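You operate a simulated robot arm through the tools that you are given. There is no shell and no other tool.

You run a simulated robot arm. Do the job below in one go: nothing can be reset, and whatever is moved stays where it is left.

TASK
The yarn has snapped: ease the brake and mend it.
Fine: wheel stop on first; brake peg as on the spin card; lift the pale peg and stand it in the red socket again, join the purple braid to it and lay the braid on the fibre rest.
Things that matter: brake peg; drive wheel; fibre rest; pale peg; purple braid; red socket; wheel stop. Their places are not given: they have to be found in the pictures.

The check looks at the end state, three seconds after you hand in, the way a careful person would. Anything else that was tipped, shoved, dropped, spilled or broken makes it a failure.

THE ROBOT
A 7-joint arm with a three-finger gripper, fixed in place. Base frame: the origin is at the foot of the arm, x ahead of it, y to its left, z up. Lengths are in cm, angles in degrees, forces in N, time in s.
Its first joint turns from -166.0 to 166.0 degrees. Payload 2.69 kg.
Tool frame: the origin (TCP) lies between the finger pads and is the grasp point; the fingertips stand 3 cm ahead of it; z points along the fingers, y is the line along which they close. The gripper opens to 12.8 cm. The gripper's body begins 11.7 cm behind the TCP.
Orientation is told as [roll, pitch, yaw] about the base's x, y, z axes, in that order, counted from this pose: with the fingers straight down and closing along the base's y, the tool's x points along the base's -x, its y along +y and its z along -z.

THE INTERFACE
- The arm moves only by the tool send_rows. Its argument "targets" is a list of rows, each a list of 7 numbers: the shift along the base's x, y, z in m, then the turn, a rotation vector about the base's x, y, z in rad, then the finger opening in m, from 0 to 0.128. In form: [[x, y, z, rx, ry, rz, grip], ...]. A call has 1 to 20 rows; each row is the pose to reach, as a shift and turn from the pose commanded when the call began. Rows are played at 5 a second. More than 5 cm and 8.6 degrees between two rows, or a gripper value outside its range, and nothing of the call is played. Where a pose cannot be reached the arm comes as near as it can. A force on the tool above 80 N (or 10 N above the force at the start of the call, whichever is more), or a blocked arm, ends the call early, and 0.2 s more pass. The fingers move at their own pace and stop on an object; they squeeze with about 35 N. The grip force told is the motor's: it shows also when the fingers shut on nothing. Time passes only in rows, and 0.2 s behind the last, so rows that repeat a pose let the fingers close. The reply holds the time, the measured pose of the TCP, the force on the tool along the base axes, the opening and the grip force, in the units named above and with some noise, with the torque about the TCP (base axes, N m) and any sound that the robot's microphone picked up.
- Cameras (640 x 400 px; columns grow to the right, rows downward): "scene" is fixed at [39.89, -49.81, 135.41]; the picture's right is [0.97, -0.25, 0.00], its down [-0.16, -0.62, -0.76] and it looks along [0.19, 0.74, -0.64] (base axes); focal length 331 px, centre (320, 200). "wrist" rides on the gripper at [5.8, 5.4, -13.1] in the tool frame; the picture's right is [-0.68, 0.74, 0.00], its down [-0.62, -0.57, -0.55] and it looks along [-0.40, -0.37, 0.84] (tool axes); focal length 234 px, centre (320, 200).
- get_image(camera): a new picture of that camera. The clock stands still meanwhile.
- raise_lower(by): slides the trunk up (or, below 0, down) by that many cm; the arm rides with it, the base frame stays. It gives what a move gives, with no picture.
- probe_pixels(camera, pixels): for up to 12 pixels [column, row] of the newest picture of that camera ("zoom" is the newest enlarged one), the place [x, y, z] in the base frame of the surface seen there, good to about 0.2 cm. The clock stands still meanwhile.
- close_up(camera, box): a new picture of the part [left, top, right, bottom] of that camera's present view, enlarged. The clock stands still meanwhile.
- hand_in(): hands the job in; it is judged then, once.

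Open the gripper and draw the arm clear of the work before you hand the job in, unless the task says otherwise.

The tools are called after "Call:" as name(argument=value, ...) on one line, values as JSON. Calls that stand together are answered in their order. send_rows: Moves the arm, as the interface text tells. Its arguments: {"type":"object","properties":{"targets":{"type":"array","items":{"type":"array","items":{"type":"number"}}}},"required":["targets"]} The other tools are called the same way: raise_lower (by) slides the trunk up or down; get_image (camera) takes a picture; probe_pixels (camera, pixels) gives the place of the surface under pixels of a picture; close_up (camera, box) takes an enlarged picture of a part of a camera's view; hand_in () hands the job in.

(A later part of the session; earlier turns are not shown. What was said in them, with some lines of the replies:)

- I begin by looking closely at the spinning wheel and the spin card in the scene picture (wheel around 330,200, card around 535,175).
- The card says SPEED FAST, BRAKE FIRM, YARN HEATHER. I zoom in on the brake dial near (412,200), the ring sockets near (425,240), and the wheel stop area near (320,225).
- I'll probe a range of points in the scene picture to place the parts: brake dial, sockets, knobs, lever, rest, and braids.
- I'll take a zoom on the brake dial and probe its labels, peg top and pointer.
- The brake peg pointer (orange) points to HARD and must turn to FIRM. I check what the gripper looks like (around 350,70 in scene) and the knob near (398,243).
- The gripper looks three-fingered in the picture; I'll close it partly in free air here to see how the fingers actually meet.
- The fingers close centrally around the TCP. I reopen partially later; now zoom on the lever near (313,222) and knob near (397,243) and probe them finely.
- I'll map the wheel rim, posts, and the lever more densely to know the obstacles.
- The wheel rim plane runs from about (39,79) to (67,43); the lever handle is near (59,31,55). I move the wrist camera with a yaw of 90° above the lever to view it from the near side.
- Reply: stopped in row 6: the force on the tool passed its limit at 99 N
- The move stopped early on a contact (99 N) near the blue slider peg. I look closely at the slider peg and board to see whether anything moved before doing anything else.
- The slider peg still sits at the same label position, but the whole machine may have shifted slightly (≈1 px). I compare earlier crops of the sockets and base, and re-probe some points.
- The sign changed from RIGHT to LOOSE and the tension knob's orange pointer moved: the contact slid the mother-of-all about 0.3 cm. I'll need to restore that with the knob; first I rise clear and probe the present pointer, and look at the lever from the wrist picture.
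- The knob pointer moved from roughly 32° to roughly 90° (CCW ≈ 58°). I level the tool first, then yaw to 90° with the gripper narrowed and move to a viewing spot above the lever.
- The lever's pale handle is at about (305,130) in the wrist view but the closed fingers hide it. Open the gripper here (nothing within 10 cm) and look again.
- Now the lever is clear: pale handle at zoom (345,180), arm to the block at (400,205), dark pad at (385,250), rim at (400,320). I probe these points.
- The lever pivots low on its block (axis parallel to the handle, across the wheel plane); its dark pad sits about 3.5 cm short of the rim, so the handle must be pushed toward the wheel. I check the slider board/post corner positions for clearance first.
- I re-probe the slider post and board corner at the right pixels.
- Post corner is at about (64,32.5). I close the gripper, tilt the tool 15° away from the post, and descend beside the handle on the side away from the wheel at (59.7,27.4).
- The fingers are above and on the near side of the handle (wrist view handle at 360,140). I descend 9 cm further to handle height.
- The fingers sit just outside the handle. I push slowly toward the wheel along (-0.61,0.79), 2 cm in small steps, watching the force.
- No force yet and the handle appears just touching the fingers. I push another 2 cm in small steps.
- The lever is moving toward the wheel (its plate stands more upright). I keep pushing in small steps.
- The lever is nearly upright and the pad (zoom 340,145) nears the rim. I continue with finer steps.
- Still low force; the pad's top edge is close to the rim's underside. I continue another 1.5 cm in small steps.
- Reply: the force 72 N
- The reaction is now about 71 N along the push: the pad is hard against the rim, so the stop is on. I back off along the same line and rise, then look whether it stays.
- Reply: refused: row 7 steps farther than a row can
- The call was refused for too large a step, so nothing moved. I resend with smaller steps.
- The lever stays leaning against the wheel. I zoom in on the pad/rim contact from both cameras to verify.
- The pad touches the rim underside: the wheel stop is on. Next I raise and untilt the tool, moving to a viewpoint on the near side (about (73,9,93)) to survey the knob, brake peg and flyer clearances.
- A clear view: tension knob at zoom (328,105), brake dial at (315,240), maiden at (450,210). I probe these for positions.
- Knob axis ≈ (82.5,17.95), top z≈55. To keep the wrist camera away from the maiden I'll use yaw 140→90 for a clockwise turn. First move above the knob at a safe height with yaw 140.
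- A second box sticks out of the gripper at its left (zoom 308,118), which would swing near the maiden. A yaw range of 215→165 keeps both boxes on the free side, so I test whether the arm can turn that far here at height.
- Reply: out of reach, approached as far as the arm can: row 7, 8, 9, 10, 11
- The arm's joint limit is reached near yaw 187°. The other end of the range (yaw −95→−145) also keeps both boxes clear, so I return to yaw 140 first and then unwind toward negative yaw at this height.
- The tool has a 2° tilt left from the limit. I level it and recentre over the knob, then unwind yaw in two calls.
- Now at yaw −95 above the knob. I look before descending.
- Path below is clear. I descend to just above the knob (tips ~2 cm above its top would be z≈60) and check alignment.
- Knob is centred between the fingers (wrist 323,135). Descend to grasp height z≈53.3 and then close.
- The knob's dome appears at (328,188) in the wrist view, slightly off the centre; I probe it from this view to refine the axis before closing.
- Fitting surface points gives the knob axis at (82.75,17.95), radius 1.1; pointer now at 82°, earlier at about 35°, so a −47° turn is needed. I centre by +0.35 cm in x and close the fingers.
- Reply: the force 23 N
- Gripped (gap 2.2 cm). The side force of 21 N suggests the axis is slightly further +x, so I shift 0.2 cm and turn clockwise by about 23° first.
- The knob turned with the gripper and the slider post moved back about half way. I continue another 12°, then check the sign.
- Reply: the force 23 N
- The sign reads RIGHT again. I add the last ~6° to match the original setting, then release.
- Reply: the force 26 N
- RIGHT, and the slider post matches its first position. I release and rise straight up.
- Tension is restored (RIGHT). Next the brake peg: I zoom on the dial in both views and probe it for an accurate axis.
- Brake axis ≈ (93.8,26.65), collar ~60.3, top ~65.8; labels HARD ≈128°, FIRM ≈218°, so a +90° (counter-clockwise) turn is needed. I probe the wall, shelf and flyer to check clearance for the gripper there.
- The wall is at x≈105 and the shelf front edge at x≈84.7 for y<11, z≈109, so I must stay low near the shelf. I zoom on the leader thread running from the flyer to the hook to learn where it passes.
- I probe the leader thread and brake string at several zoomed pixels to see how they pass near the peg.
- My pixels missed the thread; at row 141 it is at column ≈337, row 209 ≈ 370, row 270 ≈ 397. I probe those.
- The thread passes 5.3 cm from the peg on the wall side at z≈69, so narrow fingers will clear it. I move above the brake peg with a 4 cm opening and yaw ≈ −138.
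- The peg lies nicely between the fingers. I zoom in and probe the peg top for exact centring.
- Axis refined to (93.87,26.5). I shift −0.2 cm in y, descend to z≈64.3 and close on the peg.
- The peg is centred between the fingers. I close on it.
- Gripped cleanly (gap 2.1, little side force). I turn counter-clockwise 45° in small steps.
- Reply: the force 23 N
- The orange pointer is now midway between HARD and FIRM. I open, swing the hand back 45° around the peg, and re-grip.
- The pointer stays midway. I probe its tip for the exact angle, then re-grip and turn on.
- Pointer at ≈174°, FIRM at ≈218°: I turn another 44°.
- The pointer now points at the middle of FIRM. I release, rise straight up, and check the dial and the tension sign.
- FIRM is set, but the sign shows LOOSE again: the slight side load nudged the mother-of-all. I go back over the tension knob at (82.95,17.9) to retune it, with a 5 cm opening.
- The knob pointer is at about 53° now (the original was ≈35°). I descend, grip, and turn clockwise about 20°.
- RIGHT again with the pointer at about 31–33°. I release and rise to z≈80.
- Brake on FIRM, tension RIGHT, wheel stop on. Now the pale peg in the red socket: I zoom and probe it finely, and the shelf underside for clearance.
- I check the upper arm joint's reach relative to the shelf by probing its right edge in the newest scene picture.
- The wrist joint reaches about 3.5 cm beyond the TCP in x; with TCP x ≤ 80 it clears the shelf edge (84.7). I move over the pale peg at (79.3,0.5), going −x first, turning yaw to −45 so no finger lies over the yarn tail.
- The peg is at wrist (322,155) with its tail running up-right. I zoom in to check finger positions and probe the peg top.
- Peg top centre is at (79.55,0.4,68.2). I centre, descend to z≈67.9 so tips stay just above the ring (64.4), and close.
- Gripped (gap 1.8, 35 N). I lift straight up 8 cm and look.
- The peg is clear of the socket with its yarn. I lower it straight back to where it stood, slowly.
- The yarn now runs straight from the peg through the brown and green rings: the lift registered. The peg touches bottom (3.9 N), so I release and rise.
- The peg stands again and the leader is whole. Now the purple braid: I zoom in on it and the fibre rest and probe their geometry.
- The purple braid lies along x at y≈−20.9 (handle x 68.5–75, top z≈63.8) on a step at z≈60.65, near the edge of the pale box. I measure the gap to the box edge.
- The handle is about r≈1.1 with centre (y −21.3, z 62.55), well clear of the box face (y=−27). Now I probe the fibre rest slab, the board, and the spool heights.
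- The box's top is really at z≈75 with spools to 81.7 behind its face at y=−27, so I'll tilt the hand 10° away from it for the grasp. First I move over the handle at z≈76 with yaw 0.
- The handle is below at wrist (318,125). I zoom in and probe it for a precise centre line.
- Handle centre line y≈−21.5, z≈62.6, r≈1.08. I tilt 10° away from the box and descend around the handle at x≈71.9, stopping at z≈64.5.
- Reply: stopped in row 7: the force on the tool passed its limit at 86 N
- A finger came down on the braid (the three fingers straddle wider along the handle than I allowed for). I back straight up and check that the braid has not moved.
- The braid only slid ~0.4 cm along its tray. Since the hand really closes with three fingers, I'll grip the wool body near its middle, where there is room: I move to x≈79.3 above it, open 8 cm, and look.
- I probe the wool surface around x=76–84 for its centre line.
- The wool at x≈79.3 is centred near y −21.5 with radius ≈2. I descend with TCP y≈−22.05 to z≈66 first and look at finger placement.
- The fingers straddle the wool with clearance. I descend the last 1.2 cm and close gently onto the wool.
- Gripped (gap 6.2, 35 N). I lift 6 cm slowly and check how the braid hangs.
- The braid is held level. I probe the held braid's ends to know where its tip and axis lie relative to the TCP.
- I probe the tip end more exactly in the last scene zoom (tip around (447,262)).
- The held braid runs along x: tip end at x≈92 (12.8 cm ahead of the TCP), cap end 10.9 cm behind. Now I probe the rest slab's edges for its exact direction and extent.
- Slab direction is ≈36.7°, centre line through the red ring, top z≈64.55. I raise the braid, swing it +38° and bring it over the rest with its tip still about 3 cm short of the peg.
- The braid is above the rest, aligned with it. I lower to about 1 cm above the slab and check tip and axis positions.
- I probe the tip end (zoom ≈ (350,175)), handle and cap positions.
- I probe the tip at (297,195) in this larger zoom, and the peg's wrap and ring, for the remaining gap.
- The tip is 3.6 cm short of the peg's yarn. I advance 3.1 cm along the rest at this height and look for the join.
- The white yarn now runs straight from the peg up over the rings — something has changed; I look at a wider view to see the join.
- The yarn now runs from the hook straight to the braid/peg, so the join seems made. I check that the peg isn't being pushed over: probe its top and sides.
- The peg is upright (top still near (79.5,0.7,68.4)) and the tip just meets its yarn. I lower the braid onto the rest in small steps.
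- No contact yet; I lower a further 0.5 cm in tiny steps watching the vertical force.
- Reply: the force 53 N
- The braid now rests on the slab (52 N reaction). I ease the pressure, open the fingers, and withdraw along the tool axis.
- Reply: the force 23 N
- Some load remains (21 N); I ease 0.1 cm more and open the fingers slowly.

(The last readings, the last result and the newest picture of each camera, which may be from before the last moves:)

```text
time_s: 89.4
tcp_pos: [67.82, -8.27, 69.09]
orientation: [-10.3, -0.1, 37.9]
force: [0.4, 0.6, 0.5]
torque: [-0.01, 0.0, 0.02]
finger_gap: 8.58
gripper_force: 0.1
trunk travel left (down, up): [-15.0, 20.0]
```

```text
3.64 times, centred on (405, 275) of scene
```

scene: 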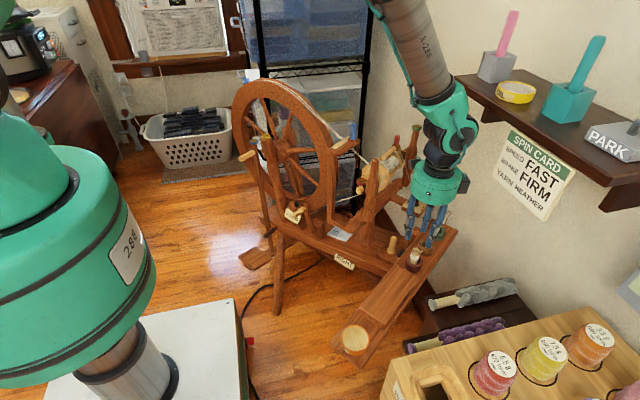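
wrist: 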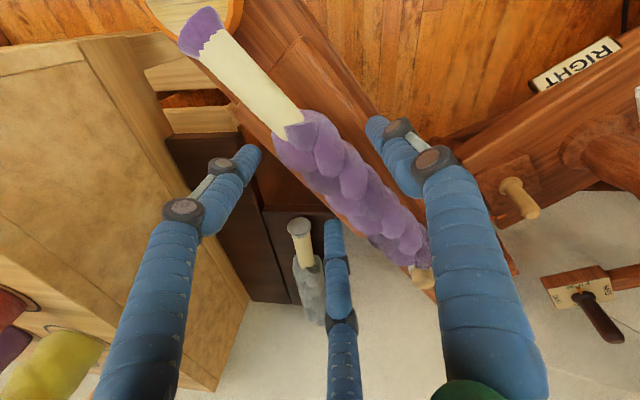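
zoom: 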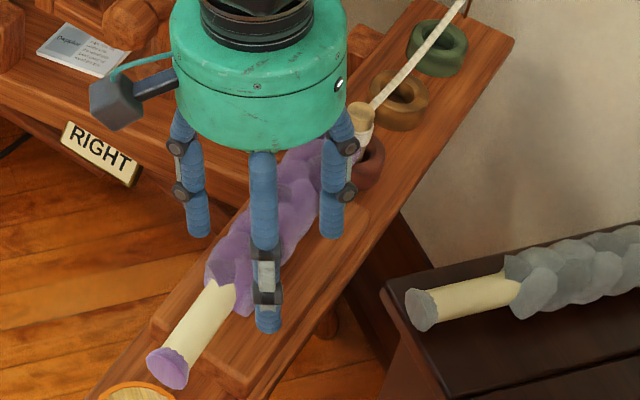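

Released; the braid lies on the rest. I withdraw along the tool axis and go up.

Call:
send_rows(targets=[[-0.0021, 0.0027, 0.0197, 0, 0, 0, 0.09], [-0.0054, 0.0069, 0.0493, 0, 0, 0, 0.09], [-0.0096, 0.0123, 0.0886, 0, 0, 0, 0.09], [-0.0128, 0.0164, 0.118, 0, 0, 0, 0.09], [-0.03, 0.0164, 0.15, 0, 0, 0, 0.09], [-0.06, 0.0164, 0.18, 0, 0, 0, 0.09], [-0.09, 0.0164, 0.2, 0, 0, 0, 0.09], [-0.12, 0.0164, 0.22, 0, 0, 0, 0.09], [-0.15, 0.0164, 0.24, 0, 0, 0, 0.09]])

Call:
get_image(camera="scene")

Call:
close_up(camera="scene", box=[350, 200, 470, 340])

Call:
close_up(camera="scene", box=[395, 235, 440, 275])

```text
time_s: 91.4
tcp_pos: [52.8, -6.68, 93.2]
orientation: [-10.3, 0.0, 38.0]
force: [-0.7, 0.3, 0.2]
torque: [-0.02, 0.04, 0.01]
finger_gap: 9.0
gripper_force: 0.1
trunk travel left (down, up): [-15.0, 20.0]
```

```text
taken
```

scene: 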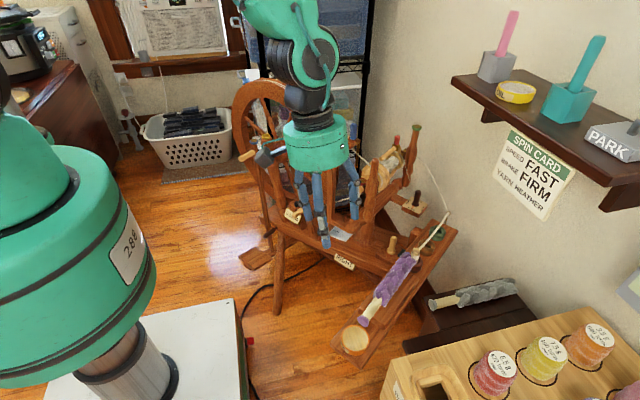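

```text
2.86 times, centred on (410, 270) of scene
```

zoom: 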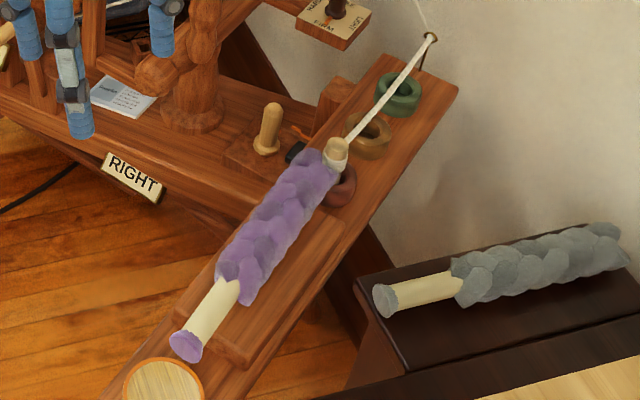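

```text
10.00 times, centred on (418, 255) of scene
```

zoom: 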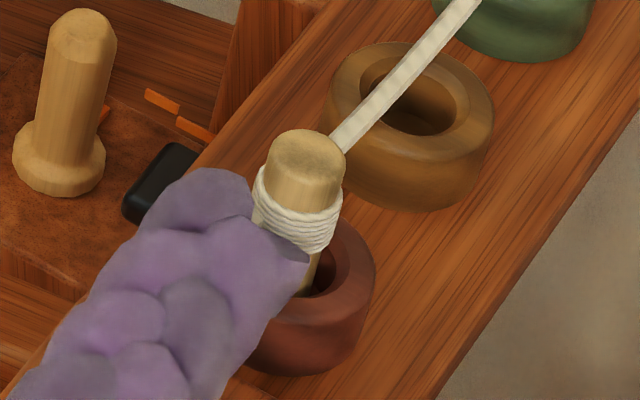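

The braid lies on the rest with its tip at the peg's yarn, and the leader runs taut to it. I move the wrist camera to inspect the joint and peg closely.

Call:
send_rows(targets=[[0.03, 0.02, -0.02, 0, 0, 0, 0.128], [0.06, 0.04, -0.04, 0, 0, 0, 0.128], [0.09, 0.06, -0.06, 0, 0, 0, 0.128], [0.12, 0.075, -0.075, 0, 0, 0, 0.128], [0.12, 0.075, -0.075, 0, 0, 0, 0.128]])

Call:
get_image(camera="wrist")

Call:
close_up(camera="wrist", box=[240, 80, 440, 230])

```text
time_s: 92.6
tcp_pos: [64.85, 0.88, 85.64]
orientation: [-10.3, 0.0, 38.0]
force: [0.5, -0.2, -0.1]
torque: [-0.03, 0.04, -0.01]
finger_gap: 12.81
gripper_force: 0.1
trunk travel left (down, up): [-15.0, 20.0]
```

```text
taken
```

wrist: 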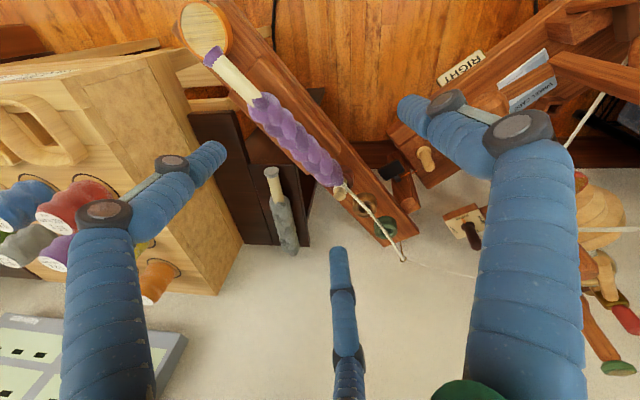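

```text
2.67 times, centred on (340, 155) of wrist
```

zoom: 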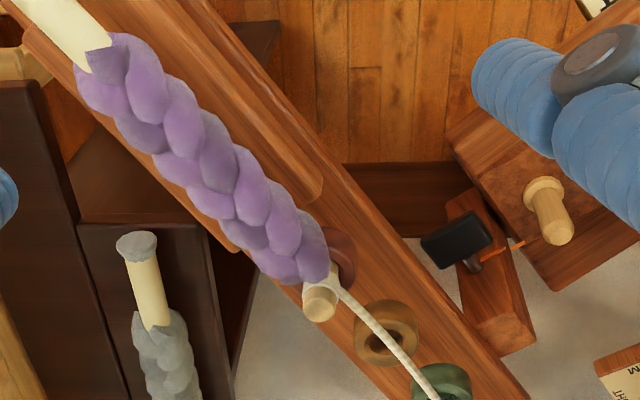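

I zoom further in on the tip/peg contact.

Call:
close_up(camera="wrist", box=[305, 155, 385, 215])

Call:
close_up(camera="scene", box=[400, 240, 430, 270])

Call:
close_up(camera="scene", box=[390, 180, 440, 220])

Call:
close_up(camera="scene", box=[270, 180, 370, 280])

```text
6.67 times, centred on (345, 185) of wrist
```

zoom: 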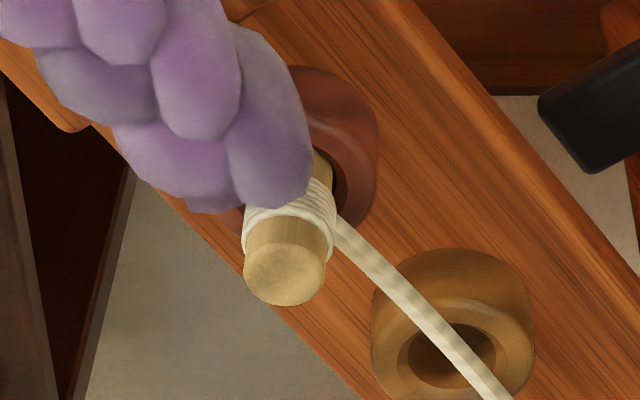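

```text
13.33 times, centred on (415, 255) of scene
```

zoom: 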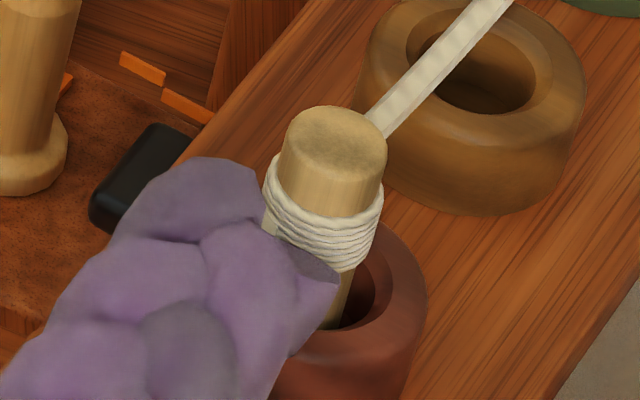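

```text
10.00 times, centred on (415, 200) of scene
```

zoom: 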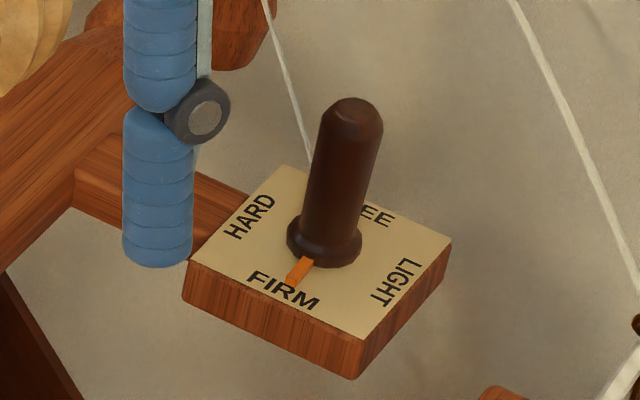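

```text
4.00 times, centred on (320, 230) of scene
```

zoom: 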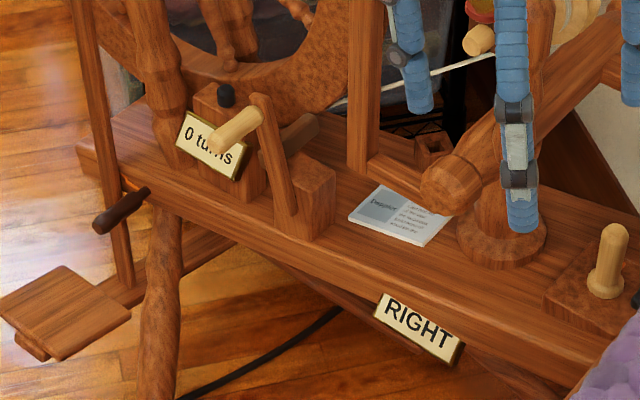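

Brake FIRM, tension RIGHT, stop on. I check whether the peg leans by probing its top and lower shaft.

Call:
close_up(camera="scene", box=[400, 240, 430, 270])

Call:
probe_pixels(camera="zoom", pixels=[[290, 140], [380, 145], [335, 112], [330, 160], [335, 190], [370, 180], [340, 250], [370, 240], [338, 300], [330, 315], [345, 290], [335, 280]])

Call:
close_up(camera="wrist", box=[305, 155, 385, 215])

Call:
probe_pixels(camera="zoom", pixels=[[285, 270], [250, 260], [322, 262], [285, 295], [290, 245], [290, 215], [325, 200], [320, 165], [330, 185], [345, 180], [300, 180], [280, 190]])

```text
13.33 times, centred on (415, 255) of scene
```

zoom: 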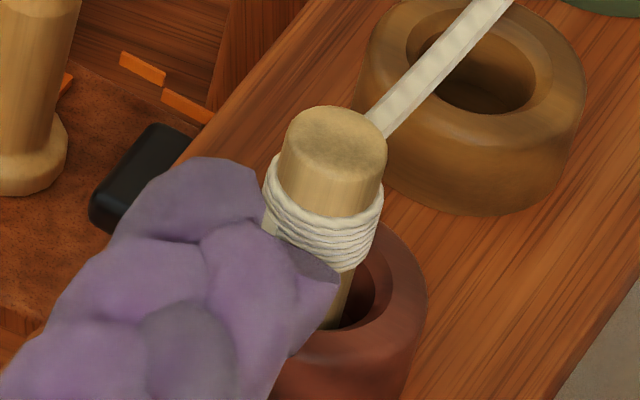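

```text
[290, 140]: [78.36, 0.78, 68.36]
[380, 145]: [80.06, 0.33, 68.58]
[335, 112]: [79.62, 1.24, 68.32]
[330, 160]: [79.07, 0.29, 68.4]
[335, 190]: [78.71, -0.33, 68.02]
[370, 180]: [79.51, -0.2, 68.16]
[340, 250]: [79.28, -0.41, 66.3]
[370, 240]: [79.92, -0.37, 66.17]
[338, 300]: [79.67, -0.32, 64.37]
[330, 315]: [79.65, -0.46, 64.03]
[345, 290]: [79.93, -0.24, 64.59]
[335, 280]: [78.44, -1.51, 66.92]
```

```text
6.67 times, centred on (345, 185) of wrist
```

zoom: 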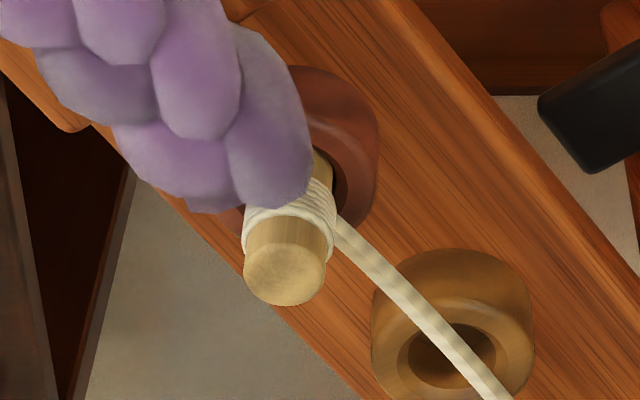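

```text
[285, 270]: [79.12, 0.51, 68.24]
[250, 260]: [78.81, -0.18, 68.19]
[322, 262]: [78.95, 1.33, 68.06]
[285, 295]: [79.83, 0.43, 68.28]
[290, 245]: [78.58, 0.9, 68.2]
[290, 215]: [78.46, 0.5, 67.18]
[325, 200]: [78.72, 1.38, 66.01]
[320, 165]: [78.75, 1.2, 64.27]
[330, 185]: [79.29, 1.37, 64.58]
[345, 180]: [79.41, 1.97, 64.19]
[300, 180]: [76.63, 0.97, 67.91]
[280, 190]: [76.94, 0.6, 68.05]
```

The peg stands in its socket (top z≈68.3, lean under ~5°), the braid lies along the rest and touches the yarn. I now draw the arm clear, up and back toward the base.

Call:
send_rows(targets=[[0, -0.01, 0.04, 0, 0, 0, 0.128], [-0.01, -0.02, 0.08, 0, 0, 0, 0.128], [-0.04, -0.04, 0.1, 0, 0, 0, 0.128], [-0.08, -0.06, 0.11, 0, 0, 0, 0.128], [-0.12, -0.08, 0.12, 0, 0, 0, 0.128], [-0.16, -0.1, 0.12, 0, 0, 0, 0.128], [-0.2, -0.12, 0.12, 0, 0, 0, 0.128], [-0.2, -0.12, 0.12, 0, 0, 0, 0.128]])

Call:
get_image(camera="scene")

Call:
close_up(camera="scene", box=[320, 210, 540, 370])

Call:
close_up(camera="scene", box=[220, 70, 440, 280])

```text
time_s: 94.4
tcp_pos: [44.79, -11.1, 97.57]
orientation: [-10.3, -0.1, 38.1]
force: [-0.5, -0.5, -0.3]
torque: [0.04, -0.06, 0.03]
finger_gap: 12.82
gripper_force: 0.1
trunk travel left (down, up): [-15.0, 20.0]
```

```text
taken
```

scene: 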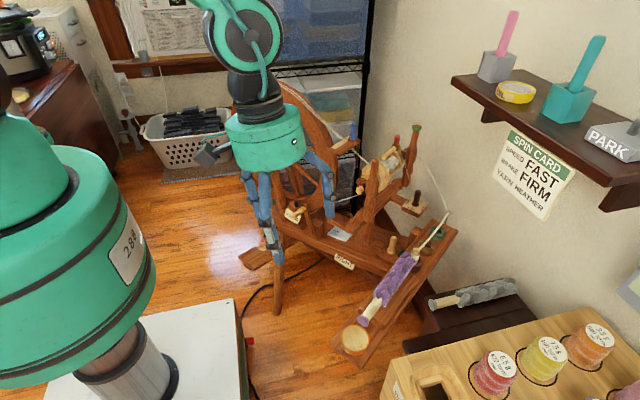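

```text
2.50 times, centred on (430, 290) of scene
```

zoom: 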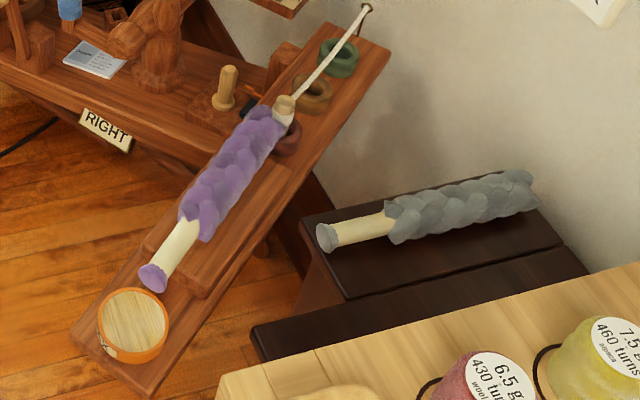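

```text
1.90 times, centred on (330, 175) of scene
```

zoom: 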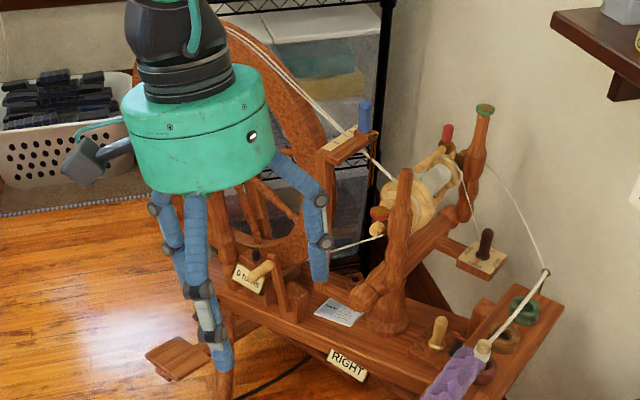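

Everything is in place: stop against the rim, brake on FIRM, tension sign RIGHT, peg standing in the red socket with the yarn running to it, and the purple braid on the rest. The arm is clear and the gripper open, so I hand in.

Call:
hand_in()

```text
The job is handed in.
```

I handed the job in with every step done, but I bumped the wheel along the way and had to put its tension right again. I don't have the check's result.

| Part | State at hand-in |
|---|---|
| Wheel stop | On, set first; the pad is against the rim and the counter still reads 0 turns |
| Brake peg | Turned from HARD to FIRM, as on the spin card |
| Pale peg | Lifted clear of the red socket and stood back in it, leaning about 5° |
| Purple braid | On the fibre rest with its tip at the peg's yarn. When the tip reached the peg, the yarn pulled taut from peg to hook, which I took as the join |
| Arm | Gripper open and drawn clear |

Some things beyond the task moved on the way:

- **Tension:** My first move touched the blue slider peg and slid the flyer assembly about 0.3 cm, so the tension sign went from RIGHT to LOOSE. I turned the tension knob back; it slipped to LOOSE once more while I turned the brake, and I reset it. It read RIGHT at hand-in.
- **Braid:** My first try at gripping it pressed on it and slid it about 0.4 cm along its tray. I then picked it up by the wool. Its pale handle end hangs past the end of the rest, because the braid is longer than the rest.
- **Speed slider:** The card also calls for FAST, but the task didn't mention speed, so I left the slider where it was.
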